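You operate a simulated robot arm through the tools that you are given. There is no shell and no other tool. Be economical: measure what you need, move in short steps, check, and stop when the job is done.

You run a simulated two-armed robot. Do the job below in one go: nothing can be reset, and whatever is moved stays where it is left.

JOB
Open the left door of the blue cupboard, fetch the steel foot and set it on the second shelf from the bottom of the blue cupboard and shut the door again. Open the grey cabinet drawer, put the green relay on the top of the grey bench away in the inside of the grey cabinet drawer and shut the drawer again. Open the right door of the grey cupboard, take the blue-label bottle with the blue cap and leave it on the upper shelf of the grey cupboard and shut the door again. Shut the console drawer. The order is free. Set down upright: steel foot, blue-label bottle with the blue cap.

It is judged by the outcome, as a careful person would: the job done as asked, and still so three seconds after it is handed in. It fails if anything else is knocked over, pushed out of place, dropped, spilled or broken. Lids that push on must go on centred and level and be pressed home; caps that screw on are set level and turned clockwise until they are tight.

ROBOT AND FRAMES
Two 7-joint arms with two-finger parallel grippers on one trunk, on a base that drives. Base frame: it is fixed to the floor where the robot stands at the start and does not move with it; the origin is under the middle of the robot, x ahead of it, y to its left, z up. Readings come in m, rad, newtons and seconds.
The left shoulder is at the start at [0.05, 0.158, 1.026], the right one opposite. With the tool pointing down near the work surface each hand reaches from about 0.2 to 0.66 m from the robot's upright axis, wherever it stands, measured 20 degrees to its own side. Places, roughly: blue-label bottle with the blue ca (7x7x22 cm) [5.6, -1.5, 0.9]; console drawer [1.7, -3.5, 0.9]; green relay (4x4x8 cm) [5, -0.9, 0.9]; grey cabinet drawer [3.6, 1.1, 0.7]; inside of the grey cabinet drawer [3.6, 1.2, 0.6]; left door of the blue cupboard [4.3, 0.2, 0.9]; right door of the grey cupboard [3.6, -5.2, 1]; second shelf of the blue cupboard [4.6, 0.2, 0.6]; steel foot (8x8x9 cm) [5.2, -1.1, 0.9]; upper shelf of the grey cupboard [4, -5.2, 1.3]. Payload 3.91 kg a hand.
Tool frame (each hand has its own): the origin (TCP) lies between the finger pads and is the grasp point; the fingertips stand 0.03 m ahead of it; z points along the fingers, y is the line along which they close. Largest opening 0.11 m; finger width 0.02, thickness 0.01; the body of the gripper, 0.048 by 0.112 m, starts 0.055 m behind the TCP.
Orientation is that of the tool frame in the base frame, as a unit quaternion [w, x, y, z]. With the fingers straight down and closing along the base's y, the tool's x points along the base's -x, its y along +y and its z along -z.

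CONTROLS
- The arms move only by the tool move_arm. It takes "left_motion", "right_motion" or both (then of equal length, played together; a hand with none holds still); each is a list of rows, each a list of 7 numbers: the shift along the tool's x, y, z in units of 300 mm (1.0 is 300 mm), then the turn, a rotation vector about the tool's x, y, z in units of 60 degrees (1.0 is 60 degrees), then the finger opening in m, from 0 to 0.11. In form: [[x, y, z, rx, ry, rz, claw], ...]. A call has 1 to 10 rows; each row is the pose to reach, as a shift and turn from the pose commanded when the call began, along the tool's axes at that moment. A call with a number of a shift or a turn outside -1 to 1 is refused whole. Each row takes 0.2 s and may step no farther than 0.05 m and 0.15 rad from the row before; otherwise, or with a gripper value out of range, the whole call is refused. Where a pose cannot be reached the arm comes as near as it can. A force on the tool above 40 N (or 10 N above the force at the start of the call, whichever is more), or a blocked arm, ends the call early, and 0.2 s more pass. The fingers move at their own pace (about 0.153 m/s each) and stop on an object; they squeeze with about 44 N. The grip force told is the motor's: it shows also when the fingers shut on nothing. Time passes only in rows, and 0.2 s behind the last, so rows that repeat a pose let the fingers close. The reply holds the time, the measured pose of the TCP, the force on the tool along the base axes, the opening and the grip force, in the units named above and with some noise, with the torque about the TCP (base axes, N m) and any sound that the robot's microphone picked up.
- Cameras (640 x 400 px; columns grow to the right, rows downward): "scene" is now at [0.1164, 0.0004, 1.2495]; the picture's right is [-0.00, -1.00, 0.00], its down [0.33, -0.00, -0.94] and it looks along [0.94, -0.00, 0.33] (base axes); focal length 284 px, centre (320, 200). "left" rides on the left gripper at [0.072, -0.017, -0.103] in its tool frame; the picture's right is [0.23, 0.97, 0.00], its down [-0.76, 0.18, -0.62] and it looks along [-0.61, 0.14, 0.78] (tool axes); focal length 222 px, centre (320, 200). "right" rides on the right gripper at [0.072, 0.017, -0.103] in its tool frame; the picture's right is [-0.23, 0.97, 0.00], its down [-0.76, -0.18, -0.62] and it looks along [-0.61, -0.14, 0.78] (tool axes); focal length 222 px, centre (320, 200). There is no depth. A picture from a camera that has moved, and an enlarged one, comes with that camera's place and axes in the base frame and with its lens.
- snapshot(camera): a new picture of that camera. It takes no simulated time.
- raise_lower(by): slides the trunk up (or, below 0, down) by that many m; the arms and the scene camera ride with it, the base frame stays. It gives what a move gives, with no picture.
- drive_base(legs): drives the robot by 1 to 6 legs, each [ahead, turn to the left] in m and rad, along the robot's own axes; the way and the turn of a leg run together, so that a leg with both is an arc; at most 1.5 m and 3.142 rad a leg. The arms and the cameras ride along, it lands a little off, and it stops where it bumps. It gives what a move gives.
- turn_head(pan, tilt): turns the head with the scene camera to pan (to the left, within 1.396 rad either way) and tilt (down, from -0.506 to 1.204), counted from straight ahead of the robot. It gives what a move gives.
- zoom(camera, box): a new picture of the part [left, top, right, bottom] of that camera's present view, enlarged. It takes no simulated time.
- close_job(): hands the job in; it is judged then, once.

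Go step by step. Nothing tells you exact positions but the pictures and the camera data: compare them with the known pose of the tool, close in by small moves and look again before you grip or let go. The budget is 196 turns and 184 pictures, counting those below and the enlarged ones. Unless the task says otherwise, let go and move clear before handing in, and close with one line.

The tools are called after "Emit:" as a command line: name --argument value ..., lists and objects as JSON in quotes. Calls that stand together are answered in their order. move_arm: Moves the arms, as the interface text tells. Its arguments: {"type":"object","properties":{"left_motion":{"type":"array"},"right_motion":{"type":"array"}},"required":[]} The other tools are called the same way: raise_lower (by) slides the trunk up or down; drive_base (legs) drives the base; turn_head (pan, tilt) turns the head that bears the scene camera; snapshot (camera) takes a picture; zoom (camera, box) takes an enlarged picture of a part of a camera's view; close_job () hands the job in.

At the start:

```text
clock: 0.0
left_eef_pos: [0.3177, 0.1217, 1.2558]
left_tcp_rot: [0.001, -0.001, 1.0, -0.002]
left_contact_force: [-0.3, 0.3, -0.2]
left_ft_torque: [-0.02, -0.02, 0.01]
left_finger_gap: 0.1098
left_gripper_force: 0.0
right_eef_pos: [0.2669, -0.0795, 1.2316]
right_tcp_rot: [0.0, 0.0, 1.0, 0.001]
right_contact_force: [-0.1, 0.7, 0.3]
right_ft_torque: [0.0, 0.01, -0.03]
right_finger_gap: 0.11
right_gripper_force: 0.1
trunk travel left (down, up): [-0.268, 0.215]
robot x, y, heading: [-0.0029, -0.0006, -0.002]
head pan, tilt: [-0.002, -0.34]
```

scene: 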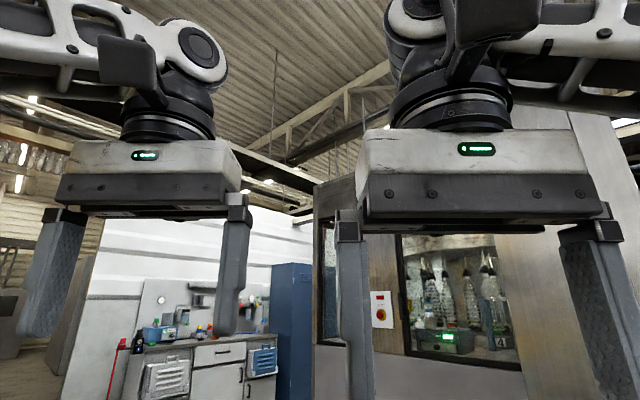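
right: 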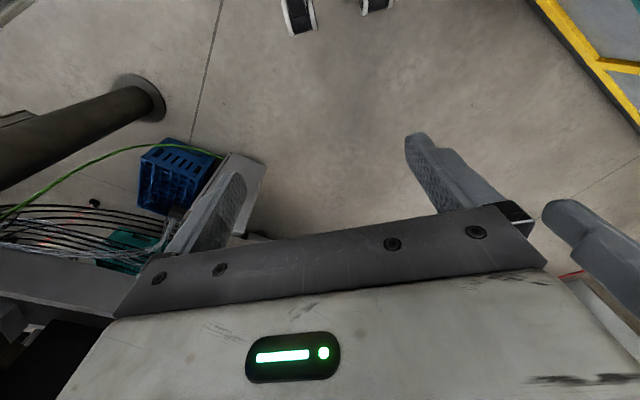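
left: 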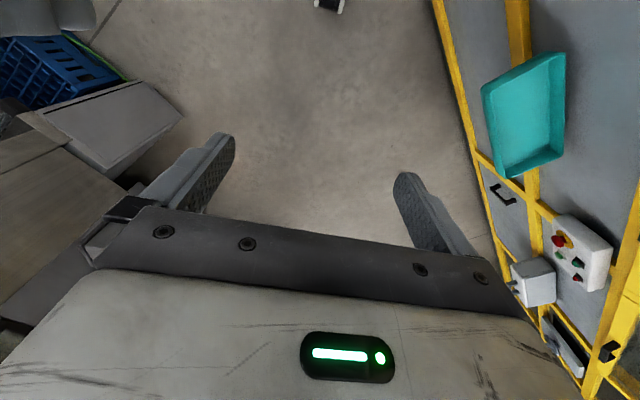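

I start at the origin with the hands raised in front of the camera. First I look around to learn the room layout.

Emit:
turn_head --pan 0 --tilt 0.3

Emit:
snapshot --camera "scene"

Emit:
turn_head --pan -0.9 --tilt 0.2

Emit:
snapshot --camera "scene"

Emit:
turn_head --pan 0.6 --tilt 0.2

Emit:
snapshot --camera "scene"

```text
clock: 1.0
left_eef_pos: [0.3189, 0.1221, 1.2552]
left_tcp_rot: [0.0, -0.001, 1.0, -0.002]
left_contact_force: [0.5, 0.3, -0.4]
left_ft_torque: [-0.02, 0.02, 0.03]
left_finger_gap: 0.11
left_gripper_force: 0.1
right_eef_pos: [0.2679, -0.0804, 1.2314]
right_tcp_rot: [-0.001, 0.001, 1.0, 0.0]
right_contact_force: [8.7, -4.0, -5.6]
right_ft_torque: [0.49, 0.57, 0.29]
right_finger_gap: 0.11
right_gripper_force: 0.2
trunk travel left (down, up): [-0.268, 0.215]
robot x, y, heading: [0.0009, 0.001, 0.004]
head pan, tilt: [0.0, 0.3]
```

```text
180 pictures are left
camera scene: at [0.1333, 0.0006, 1.1963], right [0.0, -1.0, 0.0], down [-0.26, 0.0, -0.96], along [0.96, 0.0, -0.26], focal length 284 px, centre (320, 200)
```

scene: 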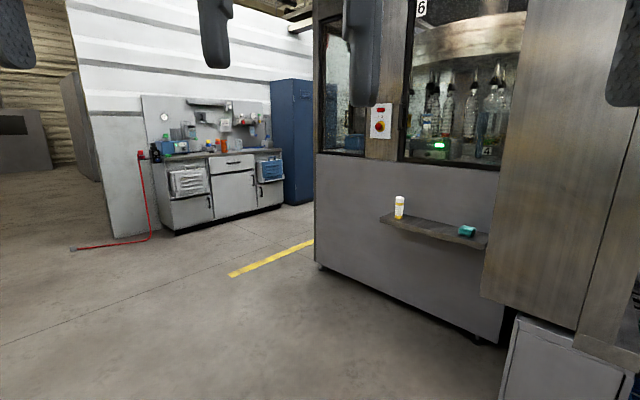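

```text
clock: 2.2
left_eef_pos: [0.3186, 0.1215, 1.2566]
left_tcp_rot: [-0.001, -0.001, 1.0, -0.002]
left_contact_force: [0.2, 0.5, 0.1]
left_ft_torque: [0.02, -0.01, 0.03]
left_finger_gap: 0.1102
left_gripper_force: 0.1
right_eef_pos: [0.2667, -0.0793, 1.2311]
right_tcp_rot: [0.0, 0.0, 1.0, 0.0]
right_contact_force: [-0.3, 1.0, 0.5]
right_ft_torque: [0.02, -0.03, 0.02]
right_finger_gap: 0.11
right_gripper_force: 0.1
trunk travel left (down, up): [-0.268, 0.215]
robot x, y, heading: [0.001, 0.0, 0.003]
head pan, tilt: [-0.901, 0.201]
```

```text
179 pictures are left
camera scene: at [0.0978, -0.0725, 1.2024], right [-0.78, -0.62, 0.0], down [-0.12, 0.16, -0.98], along [0.61, -0.77, -0.2], focal length 284 px, centre (320, 200)
```

scene: 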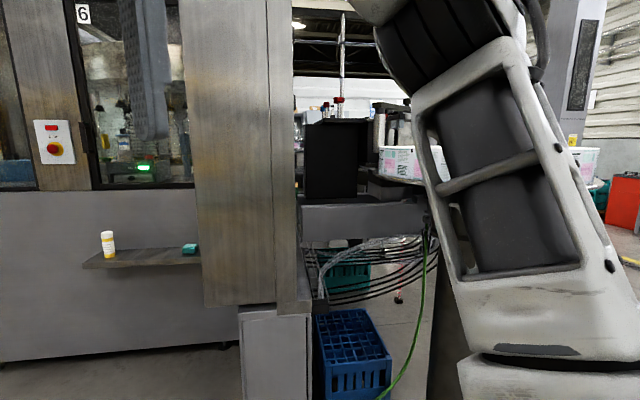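

```text
clock: 3.8
left_eef_pos: [0.3183, 0.1223, 1.2561]
left_tcp_rot: [-0.002, -0.001, 1.0, -0.002]
left_contact_force: [0.0, -0.3, -0.1]
left_ft_torque: [0.02, -0.01, -0.02]
left_finger_gap: 0.11
left_gripper_force: 0.1
right_eef_pos: [0.269, -0.0793, 1.2317]
right_tcp_rot: [0.001, 0.0, 1.0, -0.001]
right_contact_force: [0.2, 0.4, 0.3]
right_ft_torque: [-0.02, -0.02, 0.03]
right_finger_gap: 0.1102
right_gripper_force: 0.0
trunk travel left (down, up): [-0.268, 0.215]
robot x, y, heading: [0.0003, 0.0033, -0.001]
head pan, tilt: [0.6, 0.201]
```

```text
178 pictures are left
camera scene: at [0.1168, 0.0531, 1.2025], right [0.56, -0.83, 0.0], down [-0.16, -0.11, -0.98], along [0.81, 0.55, -0.2], focal length 284 px, centre (320, 200)
```

scene: 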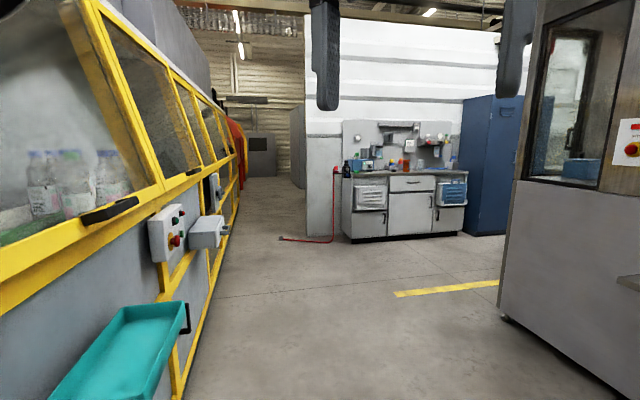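

The workbench with the grey drawer and the blue cupboard stand along a wall turned by about 45°, with a corridor between them and the big machine. I drive towards the corridor mouth and look along it.

Emit:
drive_base --legs '[[0, 0.42], [1.3, 0], [1.2, 0], [0, -1.2]]'

Emit:
turn_head --pan 0 --tilt 0.3

Emit:
snapshot --camera "scene"

Emit:
turn_head --pan 1.0 --tilt 0.3

Emit:
snapshot --camera "scene"

```text
clock: 20.3
left_eef_pos: [2.588, 0.9329, 1.2556]
left_tcp_rot: [-0.001, 0.372, 0.928, -0.001]
left_contact_force: [0.1, -0.4, 0.2]
left_ft_torque: [0.03, 0.01, 0.01]
left_finger_gap: 0.1102
left_gripper_force: 0.0
right_eef_pos: [2.4101, 0.8233, 1.2314]
right_tcp_rot: [0.0, 0.372, 0.928, 0.0]
right_contact_force: [-0.5, 0.2, -1.0]
right_ft_torque: [0.0, 0.01, -0.05]
right_finger_gap: 0.1099
right_gripper_force: 0.0
trunk travel left (down, up): [-0.268, 0.215]
robot x, y, heading: [2.2718, 1.0627, -0.765]
head pan, tilt: [0.6, 0.201]
```

```text
clock: 21.3
left_eef_pos: [2.5886, 0.9333, 1.2565]
left_tcp_rot: [-0.001, 0.371, 0.929, -0.002]
left_contact_force: [0.4, 0.1, 0.1]
left_ft_torque: [0.04, -0.01, 0.01]
left_finger_gap: 0.1099
left_gripper_force: 0.0
right_eef_pos: [2.4104, 0.8199, 1.2323]
right_tcp_rot: [0.0, 0.366, 0.93, 0.001]
right_contact_force: [-36.2, -34.0, -20.7]
right_ft_torque: [2.24, -5.1, 4.67]
right_finger_gap: 0.1101
right_gripper_force: 0.1
trunk travel left (down, up): [-0.268, 0.215]
robot x, y, heading: [2.2756, 1.0648, -0.76]
head pan, tilt: [0.0, 0.3]
```

```text
177 pictures are left
camera scene: at [2.3759, 0.9816, 1.195], right [-0.6, -0.8, 0.0], down [-0.22, 0.17, -0.96], along [0.77, -0.58, -0.28], focal length 284 px, centre (320, 200)
```

scene: 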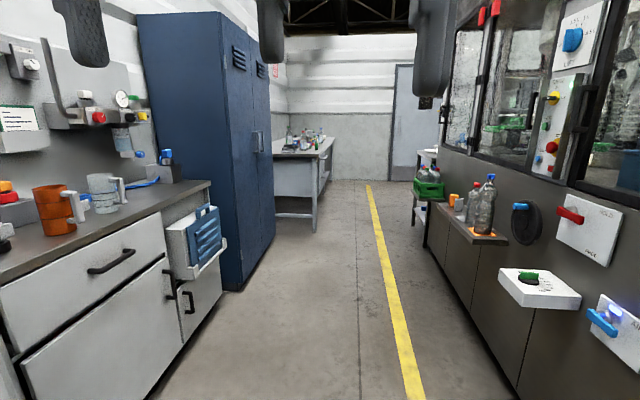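

```text
clock: 22.6
left_eef_pos: [2.5877, 0.9337, 1.2566]
left_tcp_rot: [-0.001, 0.371, 0.929, -0.002]
left_contact_force: [-0.6, -0.4, -0.3]
left_ft_torque: [0.02, 0.02, 0.02]
left_finger_gap: 0.11
left_gripper_force: 0.0
right_eef_pos: [2.4103, 0.824, 1.2324]
right_tcp_rot: [-0.001, 0.371, 0.928, 0.0]
right_contact_force: [-0.7, -0.1, 0.6]
right_ft_torque: [-0.04, 0.0, 0.02]
right_finger_gap: 0.1101
right_gripper_force: 0.0
trunk travel left (down, up): [-0.268, 0.215]
robot x, y, heading: [2.2723, 1.0629, -0.763]
head pan, tilt: [1.0, 0.3]
```

```text
176 pictures are left
camera scene: at [2.3921, 1.0598, 1.1932], right [0.24, -0.97, 0.0], down [-0.29, -0.07, -0.96], along [0.93, 0.23, -0.3], focal length 284 px, centre (320, 200)
```

scene: 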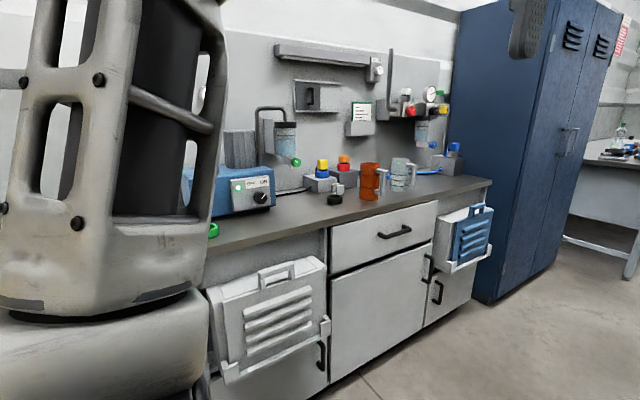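

The corridor runs along heading -0.785, with the grey bench beyond the blue cupboard on the left. I drive down it and look at the bench.

Emit:
drive_base --legs '[[0, -0.022], [1.4, 0], [1.2, 0]]'

Emit:
turn_head --pan 0.6 --tilt 0.35

Emit:
snapshot --camera "scene"

Emit:
turn_head --pan -0.3 --tilt 0.35

Emit:
snapshot --camera "scene"

```text
clock: 35.6
left_eef_pos: [4.4411, -0.8835, 1.2551]
left_tcp_rot: [0.0, 0.373, 0.928, -0.001]
left_contact_force: [-0.5, 0.4, 0.5]
left_ft_torque: [0.01, -0.02, -0.03]
left_finger_gap: 0.1101
left_gripper_force: 0.0
right_eef_pos: [4.2647, -0.9927, 1.2309]
right_tcp_rot: [-0.001, 0.373, 0.928, 0.0]
right_contact_force: [0.0, -0.1, 0.5]
right_ft_torque: [0.0, -0.04, -0.01]
right_finger_gap: 0.1099
right_gripper_force: 0.1
trunk travel left (down, up): [-0.268, 0.215]
robot x, y, heading: [4.1297, -0.7499, -0.761]
head pan, tilt: [1.0, 0.3]
```

```text
clock: 36.5
left_eef_pos: [4.4422, -0.8833, 1.2562]
left_tcp_rot: [-0.001, 0.372, 0.928, -0.002]
left_contact_force: [0.8, 0.4, -0.4]
left_ft_torque: [-0.01, 0.02, -0.03]
left_finger_gap: 0.1102
left_gripper_force: 0.0
right_eef_pos: [4.2658, -0.9934, 1.231]
right_tcp_rot: [0.0, 0.373, 0.928, 0.0]
right_contact_force: [0.7, 0.6, 0.8]
right_ft_torque: [-0.02, -0.02, 0.02]
right_finger_gap: 0.1101
right_gripper_force: 0.1
trunk travel left (down, up): [-0.268, 0.215]
robot x, y, heading: [4.1277, -0.7529, -0.765]
head pan, tilt: [0.6, 0.351]
```

```text
175 pictures are left
camera scene: at [4.2482, -0.7927, 1.1885], right [-0.16, -0.99, 0.0], down [-0.34, 0.06, -0.94], along [0.93, -0.15, -0.34], focal length 284 px, centre (320, 200)
```

scene: 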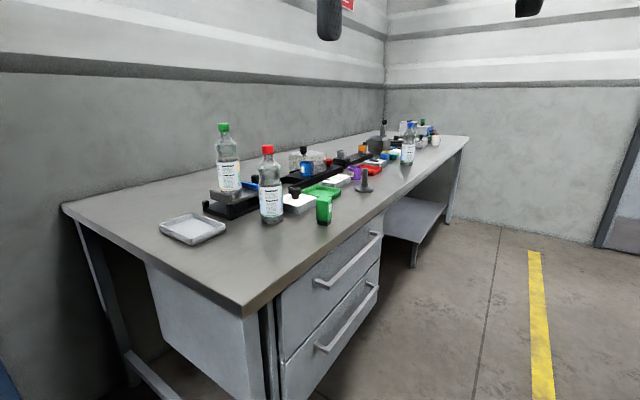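

```text
clock: 37.7
left_eef_pos: [4.4411, -0.8828, 1.2558]
left_tcp_rot: [0.0, 0.373, 0.928, -0.001]
left_contact_force: [-0.1, 0.2, -0.4]
left_ft_torque: [0.0, -0.03, 0.04]
left_finger_gap: 0.11
left_gripper_force: 0.0
right_eef_pos: [4.2632, -0.995, 1.2321]
right_tcp_rot: [-0.001, 0.367, 0.93, 0.001]
right_contact_force: [-45.2, -33.7, -17.5]
right_ft_torque: [2.5, -6.04, 5.41]
right_finger_gap: 0.1098
right_gripper_force: 0.0
trunk travel left (down, up): [-0.268, 0.215]
robot x, y, heading: [4.1285, -0.751, -0.764]
head pan, tilt: [-0.3, 0.351]
```

```text
174 pictures are left
camera scene: at [4.2301, -0.8343, 1.1886], right [-0.61, -0.79, 0.0], down [-0.27, 0.21, -0.94], along [0.74, -0.57, -0.34], focal length 284 px, centre (320, 200)
```

scene: 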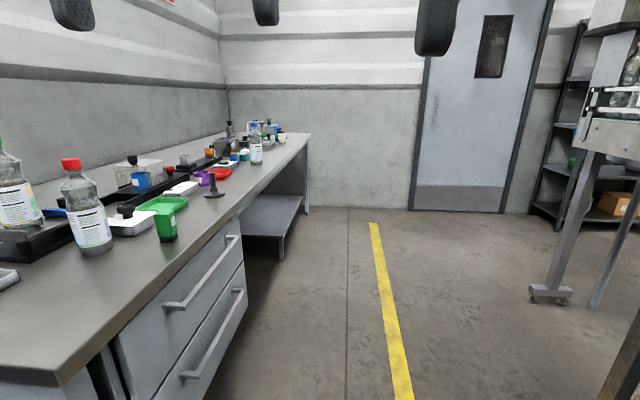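

The bench carries a blue-capped bottle, a steel foot-like thing and a green item near the edge; I zoom in to identify them. I will also lift the right hand away from the head.

Emit:
turn_head --pan 0.5 --tilt 0.35

Emit:
zoom --camera "scene" --box '[210, 100, 450, 250]'

```text
clock: 38.8
left_eef_pos: [4.4428, -0.8829, 1.2549]
left_tcp_rot: [-0.001, 0.373, 0.928, -0.002]
left_contact_force: [-0.4, -0.4, -0.2]
left_ft_torque: [0.01, -0.02, 0.02]
left_finger_gap: 0.1099
left_gripper_force: 0.0
right_eef_pos: [4.2654, -0.9928, 1.2308]
right_tcp_rot: [0.001, 0.373, 0.928, 0.0]
right_contact_force: [0.2, -0.2, 0.6]
right_ft_torque: [-0.02, -0.03, -0.03]
right_finger_gap: 0.1102
right_gripper_force: 0.2
trunk travel left (down, up): [-0.268, 0.215]
robot x, y, heading: [4.1269, -0.7541, -0.768]
head pan, tilt: [0.499, 0.351]
```

```text
2.67 times, centred on (330, 175) of scene
camera zoom: at [4.2462, -0.8021, 1.1884], right [-0.26, -0.96, 0.0], down [-0.33, 0.09, -0.94], along [0.91, -0.25, -0.34], focal length 758 px, centre (293, 267)
```

zoom: 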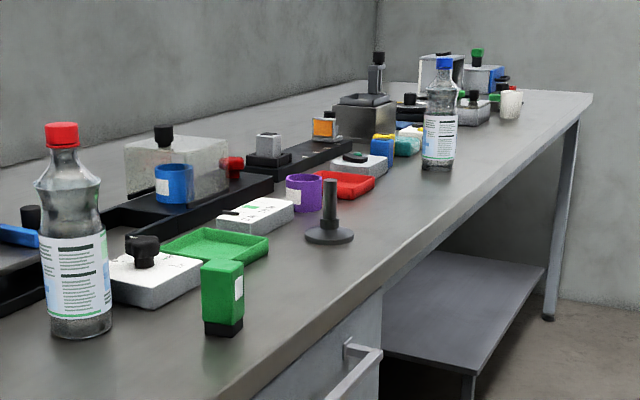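

I have the foot at about (5.24,-1.13), the relay at (4.96,-0.92) and the bottle at (5.65,-1.49). First I open the cupboard with empty hands: back up alongside it, turn to face it and look.

Emit:
drive_base --legs '[[-0.6, 0], [0, 1.55]]'

Emit:
turn_head --pan 0.0 --tilt 0.3

Emit:
snapshot --camera "scene"

```text
clock: 45.9
left_eef_pos: [3.8494, -0.0349, 1.2553]
left_tcp_rot: [0.0, -0.375, 0.927, -0.001]
left_contact_force: [0.1, 0.3, 0.1]
left_ft_torque: [0.0, 0.0, 0.0]
left_finger_gap: 0.11
left_gripper_force: 0.0
right_eef_pos: [3.9532, -0.2147, 1.2319]
right_tcp_rot: [0.001, -0.374, 0.927, -0.001]
right_contact_force: [-0.3, 0.2, -0.1]
right_ft_torque: [0.01, 0.01, -0.04]
right_finger_gap: 0.1099
right_gripper_force: 0.0
trunk travel left (down, up): [-0.268, 0.215]
robot x, y, heading: [3.7051, -0.3436, 0.769]
head pan, tilt: [0.499, 0.351]
```

```text
clock: 46.8
left_eef_pos: [3.8485, -0.0338, 1.2562]
left_tcp_rot: [0.0, -0.376, 0.926, -0.002]
left_contact_force: [-0.2, 0.7, -0.3]
left_ft_torque: [0.0, -0.01, -0.03]
left_finger_gap: 0.1101
left_gripper_force: 0.0
right_eef_pos: [3.954, -0.2157, 1.233]
right_tcp_rot: [0.0, -0.381, 0.925, 0.001]
right_contact_force: [26.2, -40.7, -12.6]
right_ft_torque: [5.33, 1.88, 4.68]
right_finger_gap: 0.1099
right_gripper_force: 0.0
trunk travel left (down, up): [-0.268, 0.215]
robot x, y, heading: [3.7044, -0.3458, 0.77]
head pan, tilt: [0.0, 0.3]
```

```text
172 pictures are left
camera scene: at [3.7928, -0.243, 1.1923], right [0.77, -0.63, 0.0], down [-0.19, -0.24, -0.95], along [0.6, 0.74, -0.3], focal length 284 px, centre (320, 200)
```

scene: 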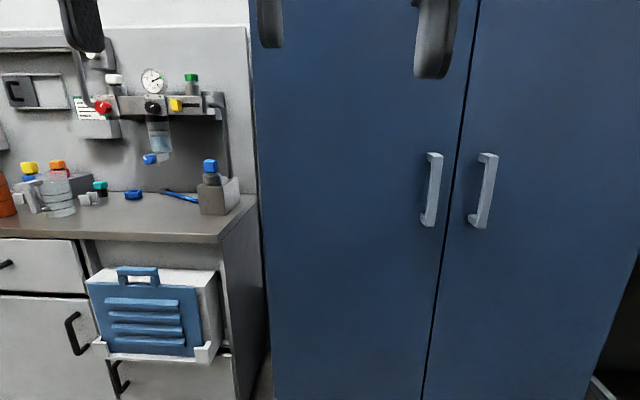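

The left-door handle sits at roughly (u≈3.05) z≈1.01. I raise both hands' tools towards horizontal, moving them forward, outward and down, clear of the head.

Emit:
move_arm --left_motion '[[-0.04, 0.02, 0.09, 0, -0.142, 0, 0.11], [-0.08, 0.04, 0.18, 0, -0.285, 0, 0.11], [-0.12, 0.06, 0.27, 0, -0.428, 0, 0.11], [-0.16, 0.08, 0.36, 0, -0.571, 0, 0.11], [-0.2, 0.1, 0.45, 0, -0.714, 0, 0.11], [-0.24, 0.12, 0.54, 0, -0.857, 0, 0.11], [-0.28, 0.14, 0.63, 0, -1.0, 0, 0.11]]' --right_motion '[[-0.06, -0.06, 0.08, 0, -0.142, 0, 0.11], [-0.12, -0.12, 0.16, 0, -0.285, 0, 0.11], [-0.18, -0.18, 0.24, 0, -0.428, 0, 0.11], [-0.24, -0.24, 0.32, 0, -0.571, 0, 0.11], [-0.3, -0.3, 0.4, 0, -0.714, 0, 0.11], [-0.36, -0.36, 0.48, 0, -0.857, 0, 0.11], [-0.42, -0.42, 0.56, 0, -1.0, 0, 0.11]]'

Emit:
turn_head --pan 0 --tilt 0.5

Emit:
snapshot --camera "scene"

```text
clock: 48.4
left_eef_pos: [3.8794, 0.0538, 1.0649]
left_tcp_rot: [0.464, -0.326, 0.803, 0.186]
left_contact_force: [-0.5, 0.3, 0.3]
left_ft_torque: [-0.04, -0.02, -0.02]
left_finger_gap: 0.11
left_gripper_force: 0.1
right_eef_pos: [4.1302, -0.2182, 1.0628]
right_tcp_rot: [0.464, -0.324, 0.803, 0.188]
right_contact_force: [0.7, 0.2, -0.6]
right_ft_torque: [-0.01, 0.03, -0.01]
right_finger_gap: 0.1099
right_gripper_force: 0.2
trunk travel left (down, up): [-0.268, 0.215]
robot x, y, heading: [3.7069, -0.3456, 0.767]
head pan, tilt: [0.0, 0.3]
```

```text
clock: 49.1
left_eef_pos: [3.881, 0.0538, 1.0642]
left_tcp_rot: [0.464, -0.326, 0.803, 0.186]
left_contact_force: [-0.1, -0.3, -0.1]
left_ft_torque: [0.0, 0.03, -0.01]
left_finger_gap: 0.11
left_gripper_force: 0.1
right_eef_pos: [4.1299, -0.2173, 1.0645]
right_tcp_rot: [0.462, -0.325, 0.803, 0.188]
right_contact_force: [-0.1, 0.2, -0.8]
right_ft_torque: [0.02, -0.03, -0.02]
right_finger_gap: 0.1098
right_gripper_force: 0.1
trunk travel left (down, up): [-0.268, 0.215]
robot x, y, heading: [3.7052, -0.3429, 0.767]
head pan, tilt: [0.0, 0.499]
```

```text
171 pictures are left
camera scene: at [3.799, -0.252, 1.1748], right [0.69, -0.72, 0.0], down [-0.34, -0.33, -0.88], along [0.63, 0.61, -0.48], focal length 284 px, centre (320, 200)
```

scene: 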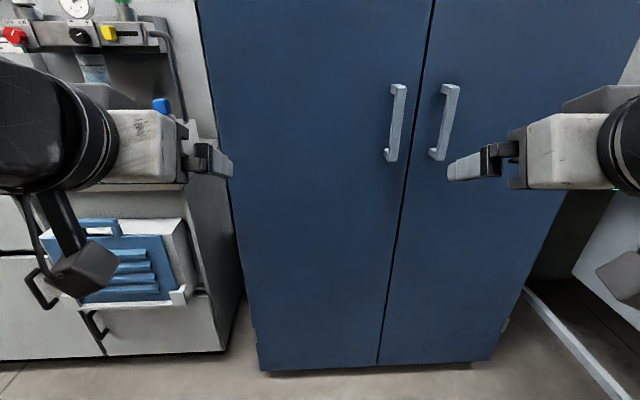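

The wrist cameras are solid and now hang below the hands, so I would rather have them on top. I finish bringing the tools level and try rolling both hands.

Emit:
move_arm --left_motion '[[0, 0, 0, 0, -0.125, 0, 0.11], [0, 0, 0, 0, -0.25, 0, 0.11], [0, 0, 0, 0, -0.375, 0, 0.11], [0, 0, 0, 0, -0.5, 0, 0.11]]' --right_motion '[[0, 0, 0, 0, -0.125, 0, 0.11], [0, 0, 0, 0, -0.25, 0, 0.11], [0, 0, 0, 0, -0.375, 0, 0.11], [0, 0, 0, 0, -0.5, 0, 0.11]]'

Emit:
move_arm --left_motion '[[0, 0, 0, 0, 0, 0.142, 0.11], [0, 0, 0, 0, 0, 0.285, 0.11], [0, 0, 0, 0, 0, 0.428, 0.11], [0, 0, 0, 0, 0, 0.571, 0.11], [0, 0, 0, 0, 0, 0.714, 0.11], [0, 0, 0, 0, 0, 0.857, 0.11], [0, 0, 0, 0, 0, 1.0, 0.11]]' --right_motion '[[0, 0, 0, 0, 0, -0.142, 0.11], [0, 0, 0, 0, 0, -0.285, 0.11], [0, 0, 0, 0, 0, -0.428, 0.11], [0, 0, 0, 0, 0, -0.571, 0.11], [0, 0, 0, 0, 0, -0.714, 0.11], [0, 0, 0, 0, 0, -0.857, 0.11], [0, 0, 0, 0, 0, -1.0, 0.11]]'

Emit:
move_arm --left_motion '[[0, 0, 0, 0, 0, 0.142, 0.11], [0, 0, 0, 0, 0, 0.285, 0.11], [0, 0, 0, 0, 0, 0.428, 0.11], [0, 0, 0, 0, 0, 0.571, 0.11], [0, 0, 0, 0, 0, 0.714, 0.11], [0, 0, 0, 0, 0, 0.857, 0.11], [0, 0, 0, 0, 0, 1.0, 0.11]]' --right_motion '[[0, 0, 0, 0, 0, -0.142, 0.11], [0, 0, 0, 0, 0, -0.285, 0.11], [0, 0, 0, 0, 0, -0.428, 0.11], [0, 0, 0, 0, 0, -0.571, 0.11], [0, 0, 0, 0, 0, -0.714, 0.11], [0, 0, 0, 0, 0, -0.857, 0.11], [0, 0, 0, 0, 0, -1.0, 0.11]]'

```text
clock: 50.1
left_eef_pos: [3.918, 0.0703, 1.0794]
left_tcp_rot: [0.656, -0.267, 0.655, 0.265]
left_contact_force: [-0.3, -0.4, 0.0]
left_ft_torque: [0.03, -0.01, -0.03]
left_finger_gap: 0.1098
left_gripper_force: 0.1
left hand out of reach, approached as far as the arm can: row 2, 3, 4
right_eef_pos: [4.1678, -0.1749, 1.082]
right_tcp_rot: [0.647, -0.269, 0.664, 0.263]
right_contact_force: [0.1, -0.5, 0.5]
right_ft_torque: [0.01, -0.01, -0.01]
right_finger_gap: 0.11
right_gripper_force: 0.1
right hand out of reach, approached as far as the arm can: row 1, 2, 3, 4
trunk travel left (down, up): [-0.268, 0.215]
robot x, y, heading: [3.709, -0.3458, 0.768]
head pan, tilt: [0.0, 0.499]
```

```text
clock: 51.7
left_eef_pos: [3.9187, 0.0704, 1.0776]
left_tcp_rot: [0.435, 0.097, 0.701, 0.556]
left_contact_force: [0.3, -0.9, 0.7]
left_ft_torque: [0.0, 0.05, 0.02]
left_finger_gap: 0.11
left_gripper_force: 0.1
right_eef_pos: [4.167, -0.1723, 1.0847]
right_tcp_rot: [0.7, -0.557, 0.435, -0.099]
right_contact_force: [0.6, 0.4, 1.2]
right_ft_torque: [0.02, -0.01, 0.02]
right_finger_gap: 0.11
right_gripper_force: 0.1
trunk travel left (down, up): [-0.268, 0.215]
robot x, y, heading: [3.7034, -0.3435, 0.768]
head pan, tilt: [0.0, 0.499]
```

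```text
clock: 53.3
left_eef_pos: [3.9181, 0.0714, 1.0766]
left_tcp_rot: [0.098, 0.436, 0.557, 0.7]
left_contact_force: [0.9, -0.1, 0.8]
left_ft_torque: [0.01, -0.01, 0.02]
left_finger_gap: 0.1103
left_gripper_force: 0.0
right_eef_pos: [4.1557, -0.1621, 1.0794]
right_tcp_rot: [-0.556, 0.7, -0.098, 0.436]
right_contact_force: [0.0, -0.3, -0.7]
right_ft_torque: [-0.01, 0.0, 0.01]
right_finger_gap: 0.1099
right_gripper_force: 0.0
right hand out of reach, approached as far as the arm can: row 7
trunk travel left (down, up): [-0.268, 0.215]
robot x, y, heading: [3.7055, -0.3469, 0.77]
head pan, tilt: [0.0, 0.499]
```

Rolling works; one more 60° puts the cameras on top, with the hands a bit farther forward. Then I shift the base to the right of the left door.

Emit:
move_arm --left_motion '[[0, 0, 0.02, 0, 0, 0.142, 0.11], [0, 0, 0.04, 0, 0, 0.285, 0.11], [0, 0, 0.06, 0, 0, 0.428, 0.11], [0, 0, 0.08, 0, 0, 0.571, 0.11], [0, 0, 0.1, 0, 0, 0.714, 0.11], [0, 0, 0.1, 0, 0, 0.857, 0.11], [0, 0, 0.1, 0, 0, 1.0, 0.11]]' --right_motion '[[0, 0, 0.03, 0, 0, -0.142, 0.11], [0, 0, 0.06, 0, 0, -0.285, 0.11], [0, 0, 0.1, 0, 0, -0.428, 0.11], [0, 0, 0.13, 0, 0, -0.571, 0.11], [0, 0, 0.16, 0, 0, -0.714, 0.11], [0, 0, 0.2, 0, 0, -0.857, 0.11], [0, 0, 0.2, 0, 0, -1.0, 0.11]]'

Emit:
drive_base --legs '[[0, -1.53], [0.42, 0], [0, 1.54]]'

Emit:
snapshot --camera "scene"

Emit:
snapshot --camera "left"

```text
clock: 54.9
left_eef_pos: [3.9408, 0.0899, 1.0778]
left_tcp_rot: [-0.266, 0.656, 0.266, 0.655]
left_contact_force: [0.8, 0.1, 0.0]
left_ft_torque: [-0.02, -0.03, -0.03]
left_finger_gap: 0.1099
left_gripper_force: 0.0
right_eef_pos: [4.0697, -0.1203, 1.0253]
right_tcp_rot: [-0.306, 0.673, 0.208, 0.641]
right_contact_force: [0.3, 0.4, 0.0]
right_ft_torque: [0.02, -0.03, -0.05]
right_finger_gap: 0.1099
right_gripper_force: 0.0
right hand out of reach, approached as far as the arm can: row 1, 2, 3, 4, 5, 6, 7
trunk travel left (down, up): [-0.268, 0.215]
robot x, y, heading: [3.7071, -0.3451, 0.767]
head pan, tilt: [0.0, 0.499]
```

```text
clock: 65.1
left_eef_pos: [4.2298, -0.2037, 1.0774]
left_tcp_rot: [-0.265, 0.655, 0.268, 0.655]
left_contact_force: [0.8, 0.3, 0.6]
left_ft_torque: [0.03, 0.04, -0.03]
left_finger_gap: 0.11
left_gripper_force: 0.0
right_eef_pos: [4.3544, -0.413, 1.0241]
right_tcp_rot: [-0.306, 0.669, 0.215, 0.642]
right_contact_force: [0.6, 1.1, -0.5]
right_ft_torque: [-0.03, 0.02, -0.02]
right_finger_gap: 0.1101
right_gripper_force: 0.1
trunk travel left (down, up): [-0.268, 0.215]
robot x, y, heading: [3.9937, -0.641, 0.77]
head pan, tilt: [0.0, 0.499]
```

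```text
170 pictures are left
camera scene: at [4.0676, -0.5297, 1.1774], right [0.88, -0.48, 0.0], down [-0.22, -0.4, -0.89], along [0.43, 0.78, -0.45], focal length 284 px, centre (320, 200)
```

scene: 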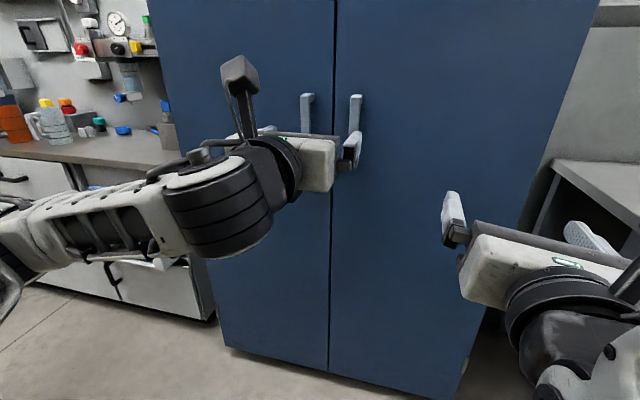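

```text
169 pictures are left
camera left: at [4.1447, -0.2631, 1.1492], right [0.68, -0.7, 0.23], down [-0.32, -0.56, -0.76], along [0.66, 0.44, -0.61], focal length 222 px, centre (320, 200)
```

left: 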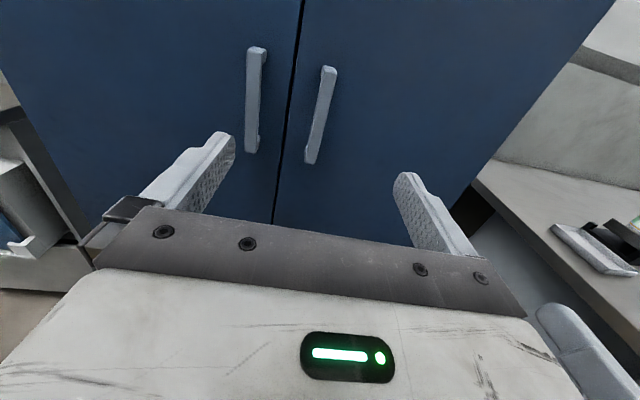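

The handle triangulates to about u=3.038, v=3.14, z 0.93–1.10. The left hand moves in front of it with open fingers.

Emit:
move_arm --left_motion '[[-0.04, -0.06, 0.1, 0, 0, 0, 0.09], [-0.08, -0.12, 0.2, 0, 0, 0, 0.09], [-0.12, -0.18, 0.3, 0, 0, 0, 0.09], [-0.16, -0.24, 0.4, 0, 0, 0, 0.09], [-0.2, -0.3, 0.5, 0, 0, 0, 0.09], [-0.207, -0.323, 0.6, 0, 0, 0, 0.09]]'

Emit:
snapshot --camera "left"

```text
clock: 66.5
left_eef_pos: [4.2926, -0.008, 1.0148]
left_tcp_rot: [-0.265, 0.655, 0.268, 0.655]
left_contact_force: [-0.6, 0.4, 0.2]
left_ft_torque: [0.04, 0.02, -0.01]
left_finger_gap: 0.09
left_gripper_force: 0.0
right_eef_pos: [4.3559, -0.4142, 1.0262]
right_tcp_rot: [-0.31, 0.671, 0.21, 0.64]
right_contact_force: [0.3, -0.5, 0.3]
right_ft_torque: [-0.02, 0.0, -0.03]
right_finger_gap: 0.1102
right_gripper_force: 0.1
trunk travel left (down, up): [-0.268, 0.215]
robot x, y, heading: [3.9967, -0.6357, 0.773]
head pan, tilt: [0.0, 0.499]
```

```text
168 pictures are left
camera left: at [4.2069, -0.0677, 1.0869], right [0.68, -0.7, 0.23], down [-0.32, -0.56, -0.76], along [0.66, 0.44, -0.61], focal length 222 px, centre (320, 200)
```

left: 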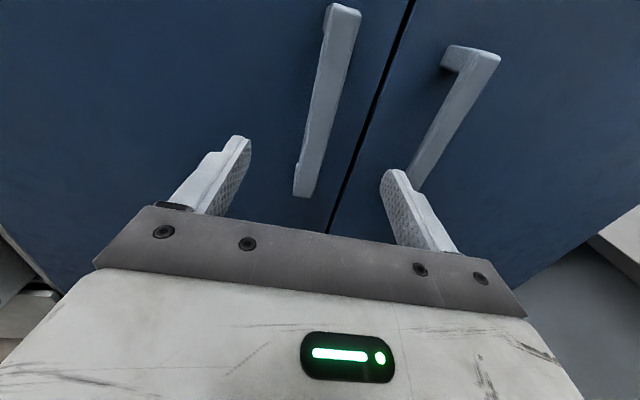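

Handle is centred between the fingers. I advance 10 cm and close.

Emit:
move_arm --left_motion '[[0, 0, 0.1, 0, 0, 0, 0.07], [0, 0, 0.2, 0, 0, 0, 0.07], [0, 0, 0.3, 0, 0, 0, 0.07], [0, 0, 0.34, 0, 0, 0, 0.07], [0, 0, 0.34, 0, 0, 0, 0.03], [0, 0, 0.34, 0, 0, 0, 0.0], [0, 0, 0.34, 0, 0, 0, 0.0]]'

Emit:
snapshot --camera "left"

```text
clock: 68.1
left_eef_pos: [4.3616, 0.0631, 1.0163]
left_tcp_rot: [-0.267, 0.655, 0.267, 0.655]
left_contact_force: [-26.4, -8.6, -5.0]
left_ft_torque: [0.71, 0.98, 0.46]
left_finger_gap: 0.0218
left_gripper_force: 44.9
right_eef_pos: [4.3545, -0.4145, 1.0276]
right_tcp_rot: [-0.311, 0.67, 0.21, 0.641]
right_contact_force: [-0.4, -0.1, -0.5]
right_ft_torque: [0.01, -0.01, -0.02]
right_finger_gap: 0.1098
right_gripper_force: 0.1
trunk travel left (down, up): [-0.268, 0.215]
robot x, y, heading: [3.9966, -0.6384, 0.771]
head pan, tilt: [0.0, 0.499]
```

```text
167 pictures are left
camera left: at [4.2772, 0.0024, 1.0872], right [0.68, -0.69, 0.23], down [-0.32, -0.56, -0.76], along [0.66, 0.45, -0.61], focal length 222 px, centre (320, 200)
```

left: 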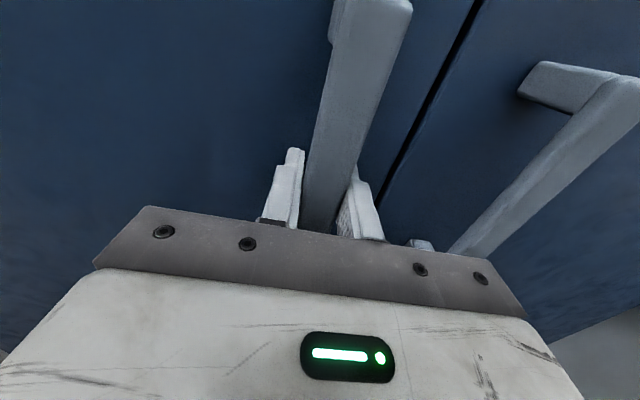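

The handle is gripped (gap 22 mm). I pull along the door's arc about a hinge near u≈2.64, turning the hand with the door.

Emit:
move_arm --left_motion '[[0, -0.028, -0.138, -0.1, 0, 0, 0], [0, -0.071, -0.273, -0.2, 0, 0, 0], [0, -0.127, -0.402, -0.3, 0, 0, 0], [0, -0.197, -0.525, -0.4, 0, 0, 0], [0, -0.279, -0.64, -0.5, 0, 0, 0]]'

Emit:
snapshot --camera "left"

Emit:
snapshot --camera "scene"

```text
clock: 69.1
left_eef_pos: [4.2385, -0.0146, 1.016]
left_tcp_rot: [-0.127, 0.694, 0.127, 0.697]
left_contact_force: [0.4, -8.5, 1.4]
left_ft_torque: [0.95, -0.54, 1.3]
left_finger_gap: 0.0224
left_gripper_force: 45.1
right_eef_pos: [4.3566, -0.4149, 1.0289]
right_tcp_rot: [-0.314, 0.673, 0.203, 0.638]
right_contact_force: [0.7, -0.3, -0.8]
right_ft_torque: [0.03, -0.02, -0.01]
right_finger_gap: 0.1097
right_gripper_force: 0.1
trunk travel left (down, up): [-0.268, 0.215]
robot x, y, heading: [3.9913, -0.6412, 0.768]
head pan, tilt: [0.0, 0.499]
stopped in row 4 (left hand): the force on the tool passed its limit at 43 N (the readings are from after the stop); the commanded pose is now the measured one
```

```text
166 pictures are left
camera left: at [4.1355, -0.0351, 1.0866], right [0.34, -0.91, 0.23], down [-0.52, -0.39, -0.76], along [0.78, 0.15, -0.6], focal length 222 px, centre (320, 200)
```

left: 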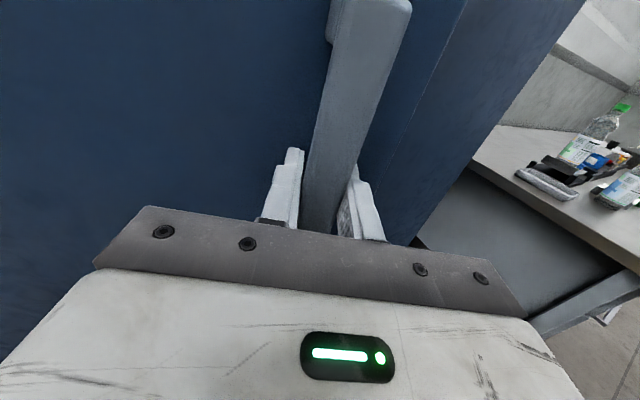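

```text
165 pictures are left
camera scene: at [4.0761, -0.5369, 1.1756], right [0.82, -0.58, 0.0], down [-0.27, -0.39, -0.88], along [0.51, 0.72, -0.47], focal length 284 px, centre (320, 200)
```

scene: 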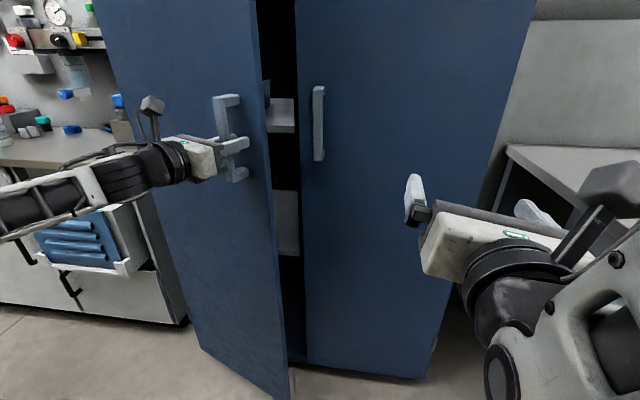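

The door is open about 18°. I continue along the arc, refitted to hinge (u 2.625, v 3.16), with a little less hand rotation.

Emit:
move_arm --left_motion '[[0, -0.007, -0.146, -0.03, 0, 0, 0], [0, -0.031, -0.291, -0.13, 0, 0, 0], [0, -0.07, -0.432, -0.23, 0, 0, 0], [0, -0.122, -0.569, -0.33, 0, 0, 0], [0, -0.188, -0.699, -0.43, 0, 0, 0], [0, -0.268, -0.822, -0.53, 0, 0, 0]]'

Emit:
snapshot --camera "scene"

```text
clock: 70.6
left_eef_pos: [3.9781, -0.0178, 1.0163]
left_tcp_rot: [0.057, 0.702, -0.057, 0.708]
left_contact_force: [3.4, 7.7, -0.2]
left_ft_torque: [-0.11, 0.13, -0.18]
left_finger_gap: 0.0224
left_gripper_force: 45.0
right_eef_pos: [4.3595, -0.4151, 1.0283]
right_tcp_rot: [-0.315, 0.676, 0.197, 0.637]
right_contact_force: [-0.4, -0.4, -0.3]
right_ft_torque: [-0.04, 0.02, -0.01]
right_finger_gap: 0.1102
right_gripper_force: 0.1
trunk travel left (down, up): [-0.268, 0.215]
robot x, y, heading: [3.9932, -0.6409, 0.772]
head pan, tilt: [0.0, 0.499]
stopped in row 6 (left hand): the force on the tool passed its limit at 45 N (the readings are from after the stop); the commanded pose is now the measured one
```

```text
164 pictures are left
camera scene: at [4.0803, -0.5375, 1.1744], right [0.79, -0.62, 0.0], down [-0.29, -0.38, -0.88], along [0.54, 0.69, -0.48], focal length 284 px, centre (320, 200)
```

scene: 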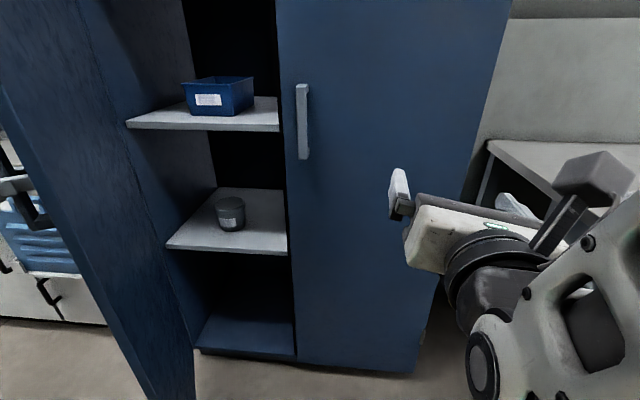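

The door is open about 57°, and the second shelf (z≈0.6) shows a small jar at u≈2.85, with free room right of it. I release the handle and back the hand away.

Emit:
move_arm --left_motion '[[0, 0, 0, 0, 0, 0, 0.08], [0, 0, 0, 0, 0, 0, 0.08], [0, 0, -0.1, 0, 0, 0, 0.08], [0, 0.03, -0.2, 0, 0, 0, 0.08], [0, 0.12, -0.29, 0, 0, 0, 0.08], [0, 0.24, -0.38, 0, 0, 0, 0.08], [0, 0.36, -0.46, 0, 0, 0, 0.08], [0, 0.48, -0.54, 0.1, 0, 0, 0.08], [0, 0.6, -0.6, 0.2, 0, 0, 0.08]]'

Emit:
turn_head --pan 0.3 --tilt 0.5

Emit:
snapshot --camera "scene"

```text
clock: 72.6
left_eef_pos: [3.771, -0.1672, 1.0138]
left_tcp_rot: [-0.016, 0.704, 0.016, 0.71]
left_contact_force: [0.7, 0.5, 0.6]
left_ft_torque: [0.02, -0.01, -0.01]
left_finger_gap: 0.0798
left_gripper_force: 0.1
right_eef_pos: [4.3575, -0.4163, 1.0289]
right_tcp_rot: [-0.316, 0.675, 0.198, 0.637]
right_contact_force: [-0.5, 0.5, 0.4]
right_ft_torque: [0.01, 0.01, 0.0]
right_finger_gap: 0.11
right_gripper_force: 0.0
trunk travel left (down, up): [-0.268, 0.215]
robot x, y, heading: [3.9926, -0.6377, 0.766]
head pan, tilt: [0.0, 0.499]
```

```text
clock: 73.4
left_eef_pos: [3.7703, -0.1674, 1.0143]
left_tcp_rot: [-0.017, 0.704, 0.017, 0.71]
left_contact_force: [0.7, 0.1, -0.1]
left_ft_torque: [0.01, 0.02, 0.02]
left_finger_gap: 0.0799
left_gripper_force: 0.0
right_eef_pos: [4.3582, -0.4152, 1.0274]
right_tcp_rot: [-0.314, 0.673, 0.204, 0.638]
right_contact_force: [-0.4, -0.2, -0.4]
right_ft_torque: [0.05, 0.02, 0.0]
right_finger_gap: 0.1101
right_gripper_force: 0.0
trunk travel left (down, up): [-0.268, 0.215]
robot x, y, heading: [3.9965, -0.6326, 0.764]
head pan, tilt: [0.3, 0.499]
```

```text
163 pictures are left
camera scene: at [4.0675, -0.5303, 1.1748], right [0.88, -0.48, 0.0], down [-0.23, -0.42, -0.88], along [0.42, 0.77, -0.48], focal length 284 px, centre (320, 200)
```

scene: 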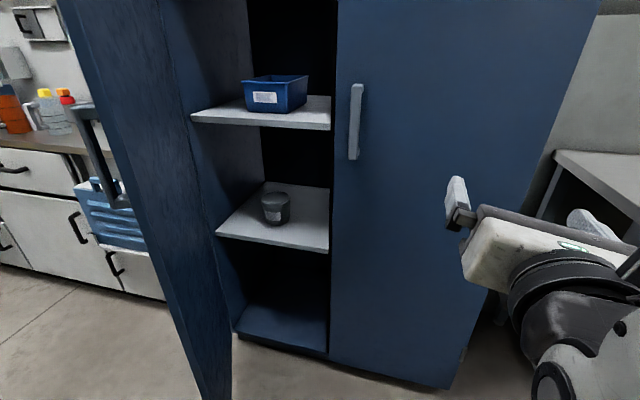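

Now I bring the left hand back in front of the body so the robot can turn freely.

Emit:
move_arm --left_motion '[[0, 0.1, 0.09, 0.07, 0, 0, 0.08], [0, 0.2, 0.18, 0.14, 0, 0, 0.08], [0, 0.3, 0.28, 0.21, 0, 0, 0.08], [0, 0.41, 0.37, 0.28, 0, 0, 0.08], [0, 0.51, 0.47, 0.35, 0, 0, 0.08], [0, 0.6, 0.56, 0.42, 0, 0, 0.08], [0, 0.53, 0.7, 0.5, 0, 0, 0.08], [0, 0.46, 0.83, 0.6, 0, 0, 0.08], [0, 0.377, 0.973, 0.7, 0, 0, 0.08]]'

Emit:
snapshot --camera "scene"

```text
clock: 75.6
left_eef_pos: [3.8873, -0.2703, 0.7302]
left_tcp_rot: [-0.065, 0.861, 0.33, 0.382]
left_contact_force: [0.2, -0.9, 0.1]
left_ft_torque: [0.0, 0.02, -0.03]
left_finger_gap: 0.0803
left_gripper_force: 0.0
left hand out of reach, approached as far as the arm can: row 1, 2, 3, 4, 5, 6, 7, 8, 9
right_eef_pos: [4.3591, -0.4146, 1.0271]
right_tcp_rot: [-0.313, 0.673, 0.204, 0.638]
right_contact_force: [0.6, -0.2, 0.2]
right_ft_torque: [-0.01, -0.01, 0.02]
right_finger_gap: 0.1101
right_gripper_force: 0.1
trunk travel left (down, up): [-0.268, 0.215]
robot x, y, heading: [3.997, -0.6359, 0.767]
head pan, tilt: [0.3, 0.499]
stopped in row 9 (left hand): the arm was blocked; the commanded pose is now the measured one
```

```text
162 pictures are left
camera scene: at [4.0676, -0.5304, 1.1748], right [0.88, -0.48, 0.0], down [-0.23, -0.42, -0.88], along [0.42, 0.77, -0.48], focal length 284 px, centre (320, 200)
```

scene: 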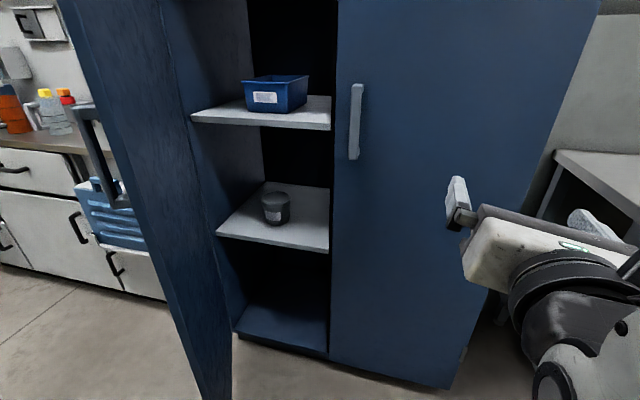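

The left hand ended low and tilted 45° down; I move it up and forward into free space.

Emit:
move_arm --left_motion '[[0.1, 0, 0, 0, 0, 0, 0.08], [0.2, 0, 0, 0, 0, 0, 0.08], [0.3, 0, 0, 0, 0, 0, 0.08], [0.4, 0, 0, 0, 0, 0, 0.08], [0.5, 0, 0, 0, 0, 0, 0.08], [0.6, 0, 0, 0, 0, 0, 0.08], [0.7, 0, 0, 0, 0, 0, 0.08]]'

Emit:
snapshot --camera "left"

```text
clock: 77.2
left_eef_pos: [3.9912, -0.1552, 0.8775]
left_tcp_rot: [-0.063, 0.861, 0.331, 0.382]
left_contact_force: [0.1, 0.4, 0.8]
left_ft_torque: [-0.01, -0.03, -0.02]
left_finger_gap: 0.0801
left_gripper_force: 0.0
left hand out of reach, approached as far as the arm can: row 1, 2, 3, 4, 5, 6, 7
right_eef_pos: [4.3581, -0.4155, 1.028]
right_tcp_rot: [-0.314, 0.673, 0.203, 0.638]
right_contact_force: [0.1, -0.5, 0.0]
right_ft_torque: [-0.02, -0.02, 0.02]
right_finger_gap: 0.1101
right_gripper_force: 0.0
trunk travel left (down, up): [-0.268, 0.215]
robot x, y, heading: [3.9937, -0.6387, 0.771]
head pan, tilt: [0.3, 0.499]
```

```text
161 pictures are left
camera left: at [3.953, -0.1422, 0.9972], right [0.71, -0.63, 0.3], down [-0.65, -0.76, -0.07], along [0.27, -0.14, -0.95], focal length 222 px, centre (320, 200)
```

left: 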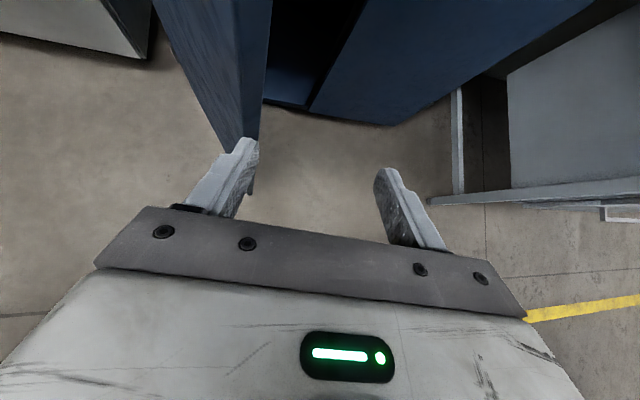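

The left fingers are near the door edge, so I shift the hand to the right before turning the base.

Emit:
move_arm --left_motion '[[0, 0.1, 0, 0, 0, 0, 0.08], [0, 0.2, 0, 0, 0, 0, 0.08], [0, 0.3, 0, 0, 0, 0, 0.08], [0, 0.4, 0, 0, 0, 0, 0.08], [0, 0.5, 0, 0, 0, 0, 0.08], [0.1, 0.55, 0, 0, 0, 0, 0.08], [0.2, 0.6, 0, 0, 0, 0, 0.08]]'

Emit:
drive_base --legs '[[0, -1.555], [1.05, 0]]'

Emit:
turn_head --pan 0.9 --tilt 0.5

Emit:
snapshot --camera "scene"

```text
clock: 78.8
left_eef_pos: [4.1608, -0.2461, 0.9519]
left_tcp_rot: [-0.064, 0.861, 0.331, 0.382]
left_contact_force: [-0.5, 0.5, 0.5]
left_ft_torque: [0.02, -0.01, 0.0]
left_finger_gap: 0.0801
left_gripper_force: 0.1
left hand out of reach, approached as far as the arm can: row 1, 2, 3, 4, 5, 6, 7
right_eef_pos: [4.3588, -0.4159, 1.0277]
right_tcp_rot: [-0.313, 0.673, 0.203, 0.638]
right_contact_force: [-0.8, -0.9, -0.3]
right_ft_torque: [-0.04, -0.05, 0.0]
right_finger_gap: 0.1101
right_gripper_force: 0.2
trunk travel left (down, up): [-0.268, 0.215]
robot x, y, heading: [3.9965, -0.6405, 0.769]
head pan, tilt: [0.3, 0.499]
```

```text
clock: 80.6
left_eef_pos: [4.286, -0.3287, 0.9491]
left_tcp_rot: [0.004, 0.907, 0.174, 0.384]
left_contact_force: [-0.9, -0.2, -0.1]
left_ft_torque: [-0.04, -0.01, 0.01]
left_finger_gap: 0.08
left_gripper_force: 0.0
right_eef_pos: [4.4125, -0.5556, 1.0292]
right_tcp_rot: [-0.196, 0.699, 0.08, 0.683]
right_contact_force: [-0.5, 0.0, 0.4]
right_ft_torque: [0.02, 0.01, 0.0]
right_finger_gap: 0.1102
right_gripper_force: 0.0
trunk travel left (down, up): [-0.268, 0.215]
robot x, y, heading: [3.9952, -0.6386, 0.413]
head pan, tilt: [0.3, 0.499]
stopped in leg 1: the robot was blocked; the commanded pose is now the measured one
```

```text
clock: 81.6
left_eef_pos: [4.2866, -0.328, 0.9485]
left_tcp_rot: [0.004, 0.907, 0.174, 0.383]
left_contact_force: [0.0, -0.3, -0.5]
left_ft_torque: [0.01, 0.01, 0.01]
left_finger_gap: 0.0802
left_gripper_force: 0.1
right_eef_pos: [4.4121, -0.5565, 1.0289]
right_tcp_rot: [-0.195, 0.699, 0.08, 0.683]
right_contact_force: [0.1, 0.0, 0.0]
right_ft_torque: [-0.03, -0.02, -0.01]
right_finger_gap: 0.1099
right_gripper_force: 0.0
trunk travel left (down, up): [-0.268, 0.215]
robot x, y, heading: [3.9966, -0.6396, 0.414]
head pan, tilt: [0.901, 0.499]
```

```text
160 pictures are left
camera scene: at [4.0546, -0.5345, 1.1748], right [0.97, -0.26, 0.0], down [-0.12, -0.46, -0.88], along [0.22, 0.85, -0.48], focal length 284 px, centre (320, 200)
```

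scene: 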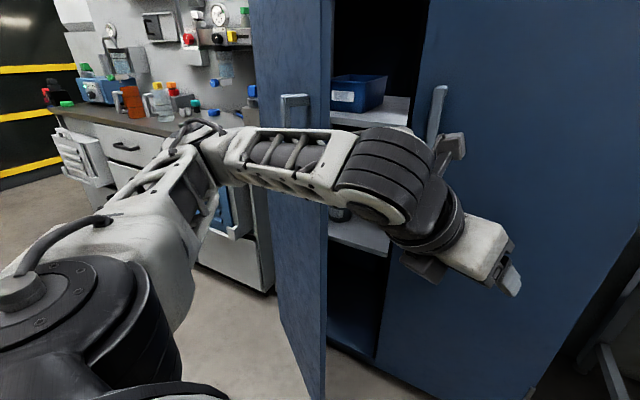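

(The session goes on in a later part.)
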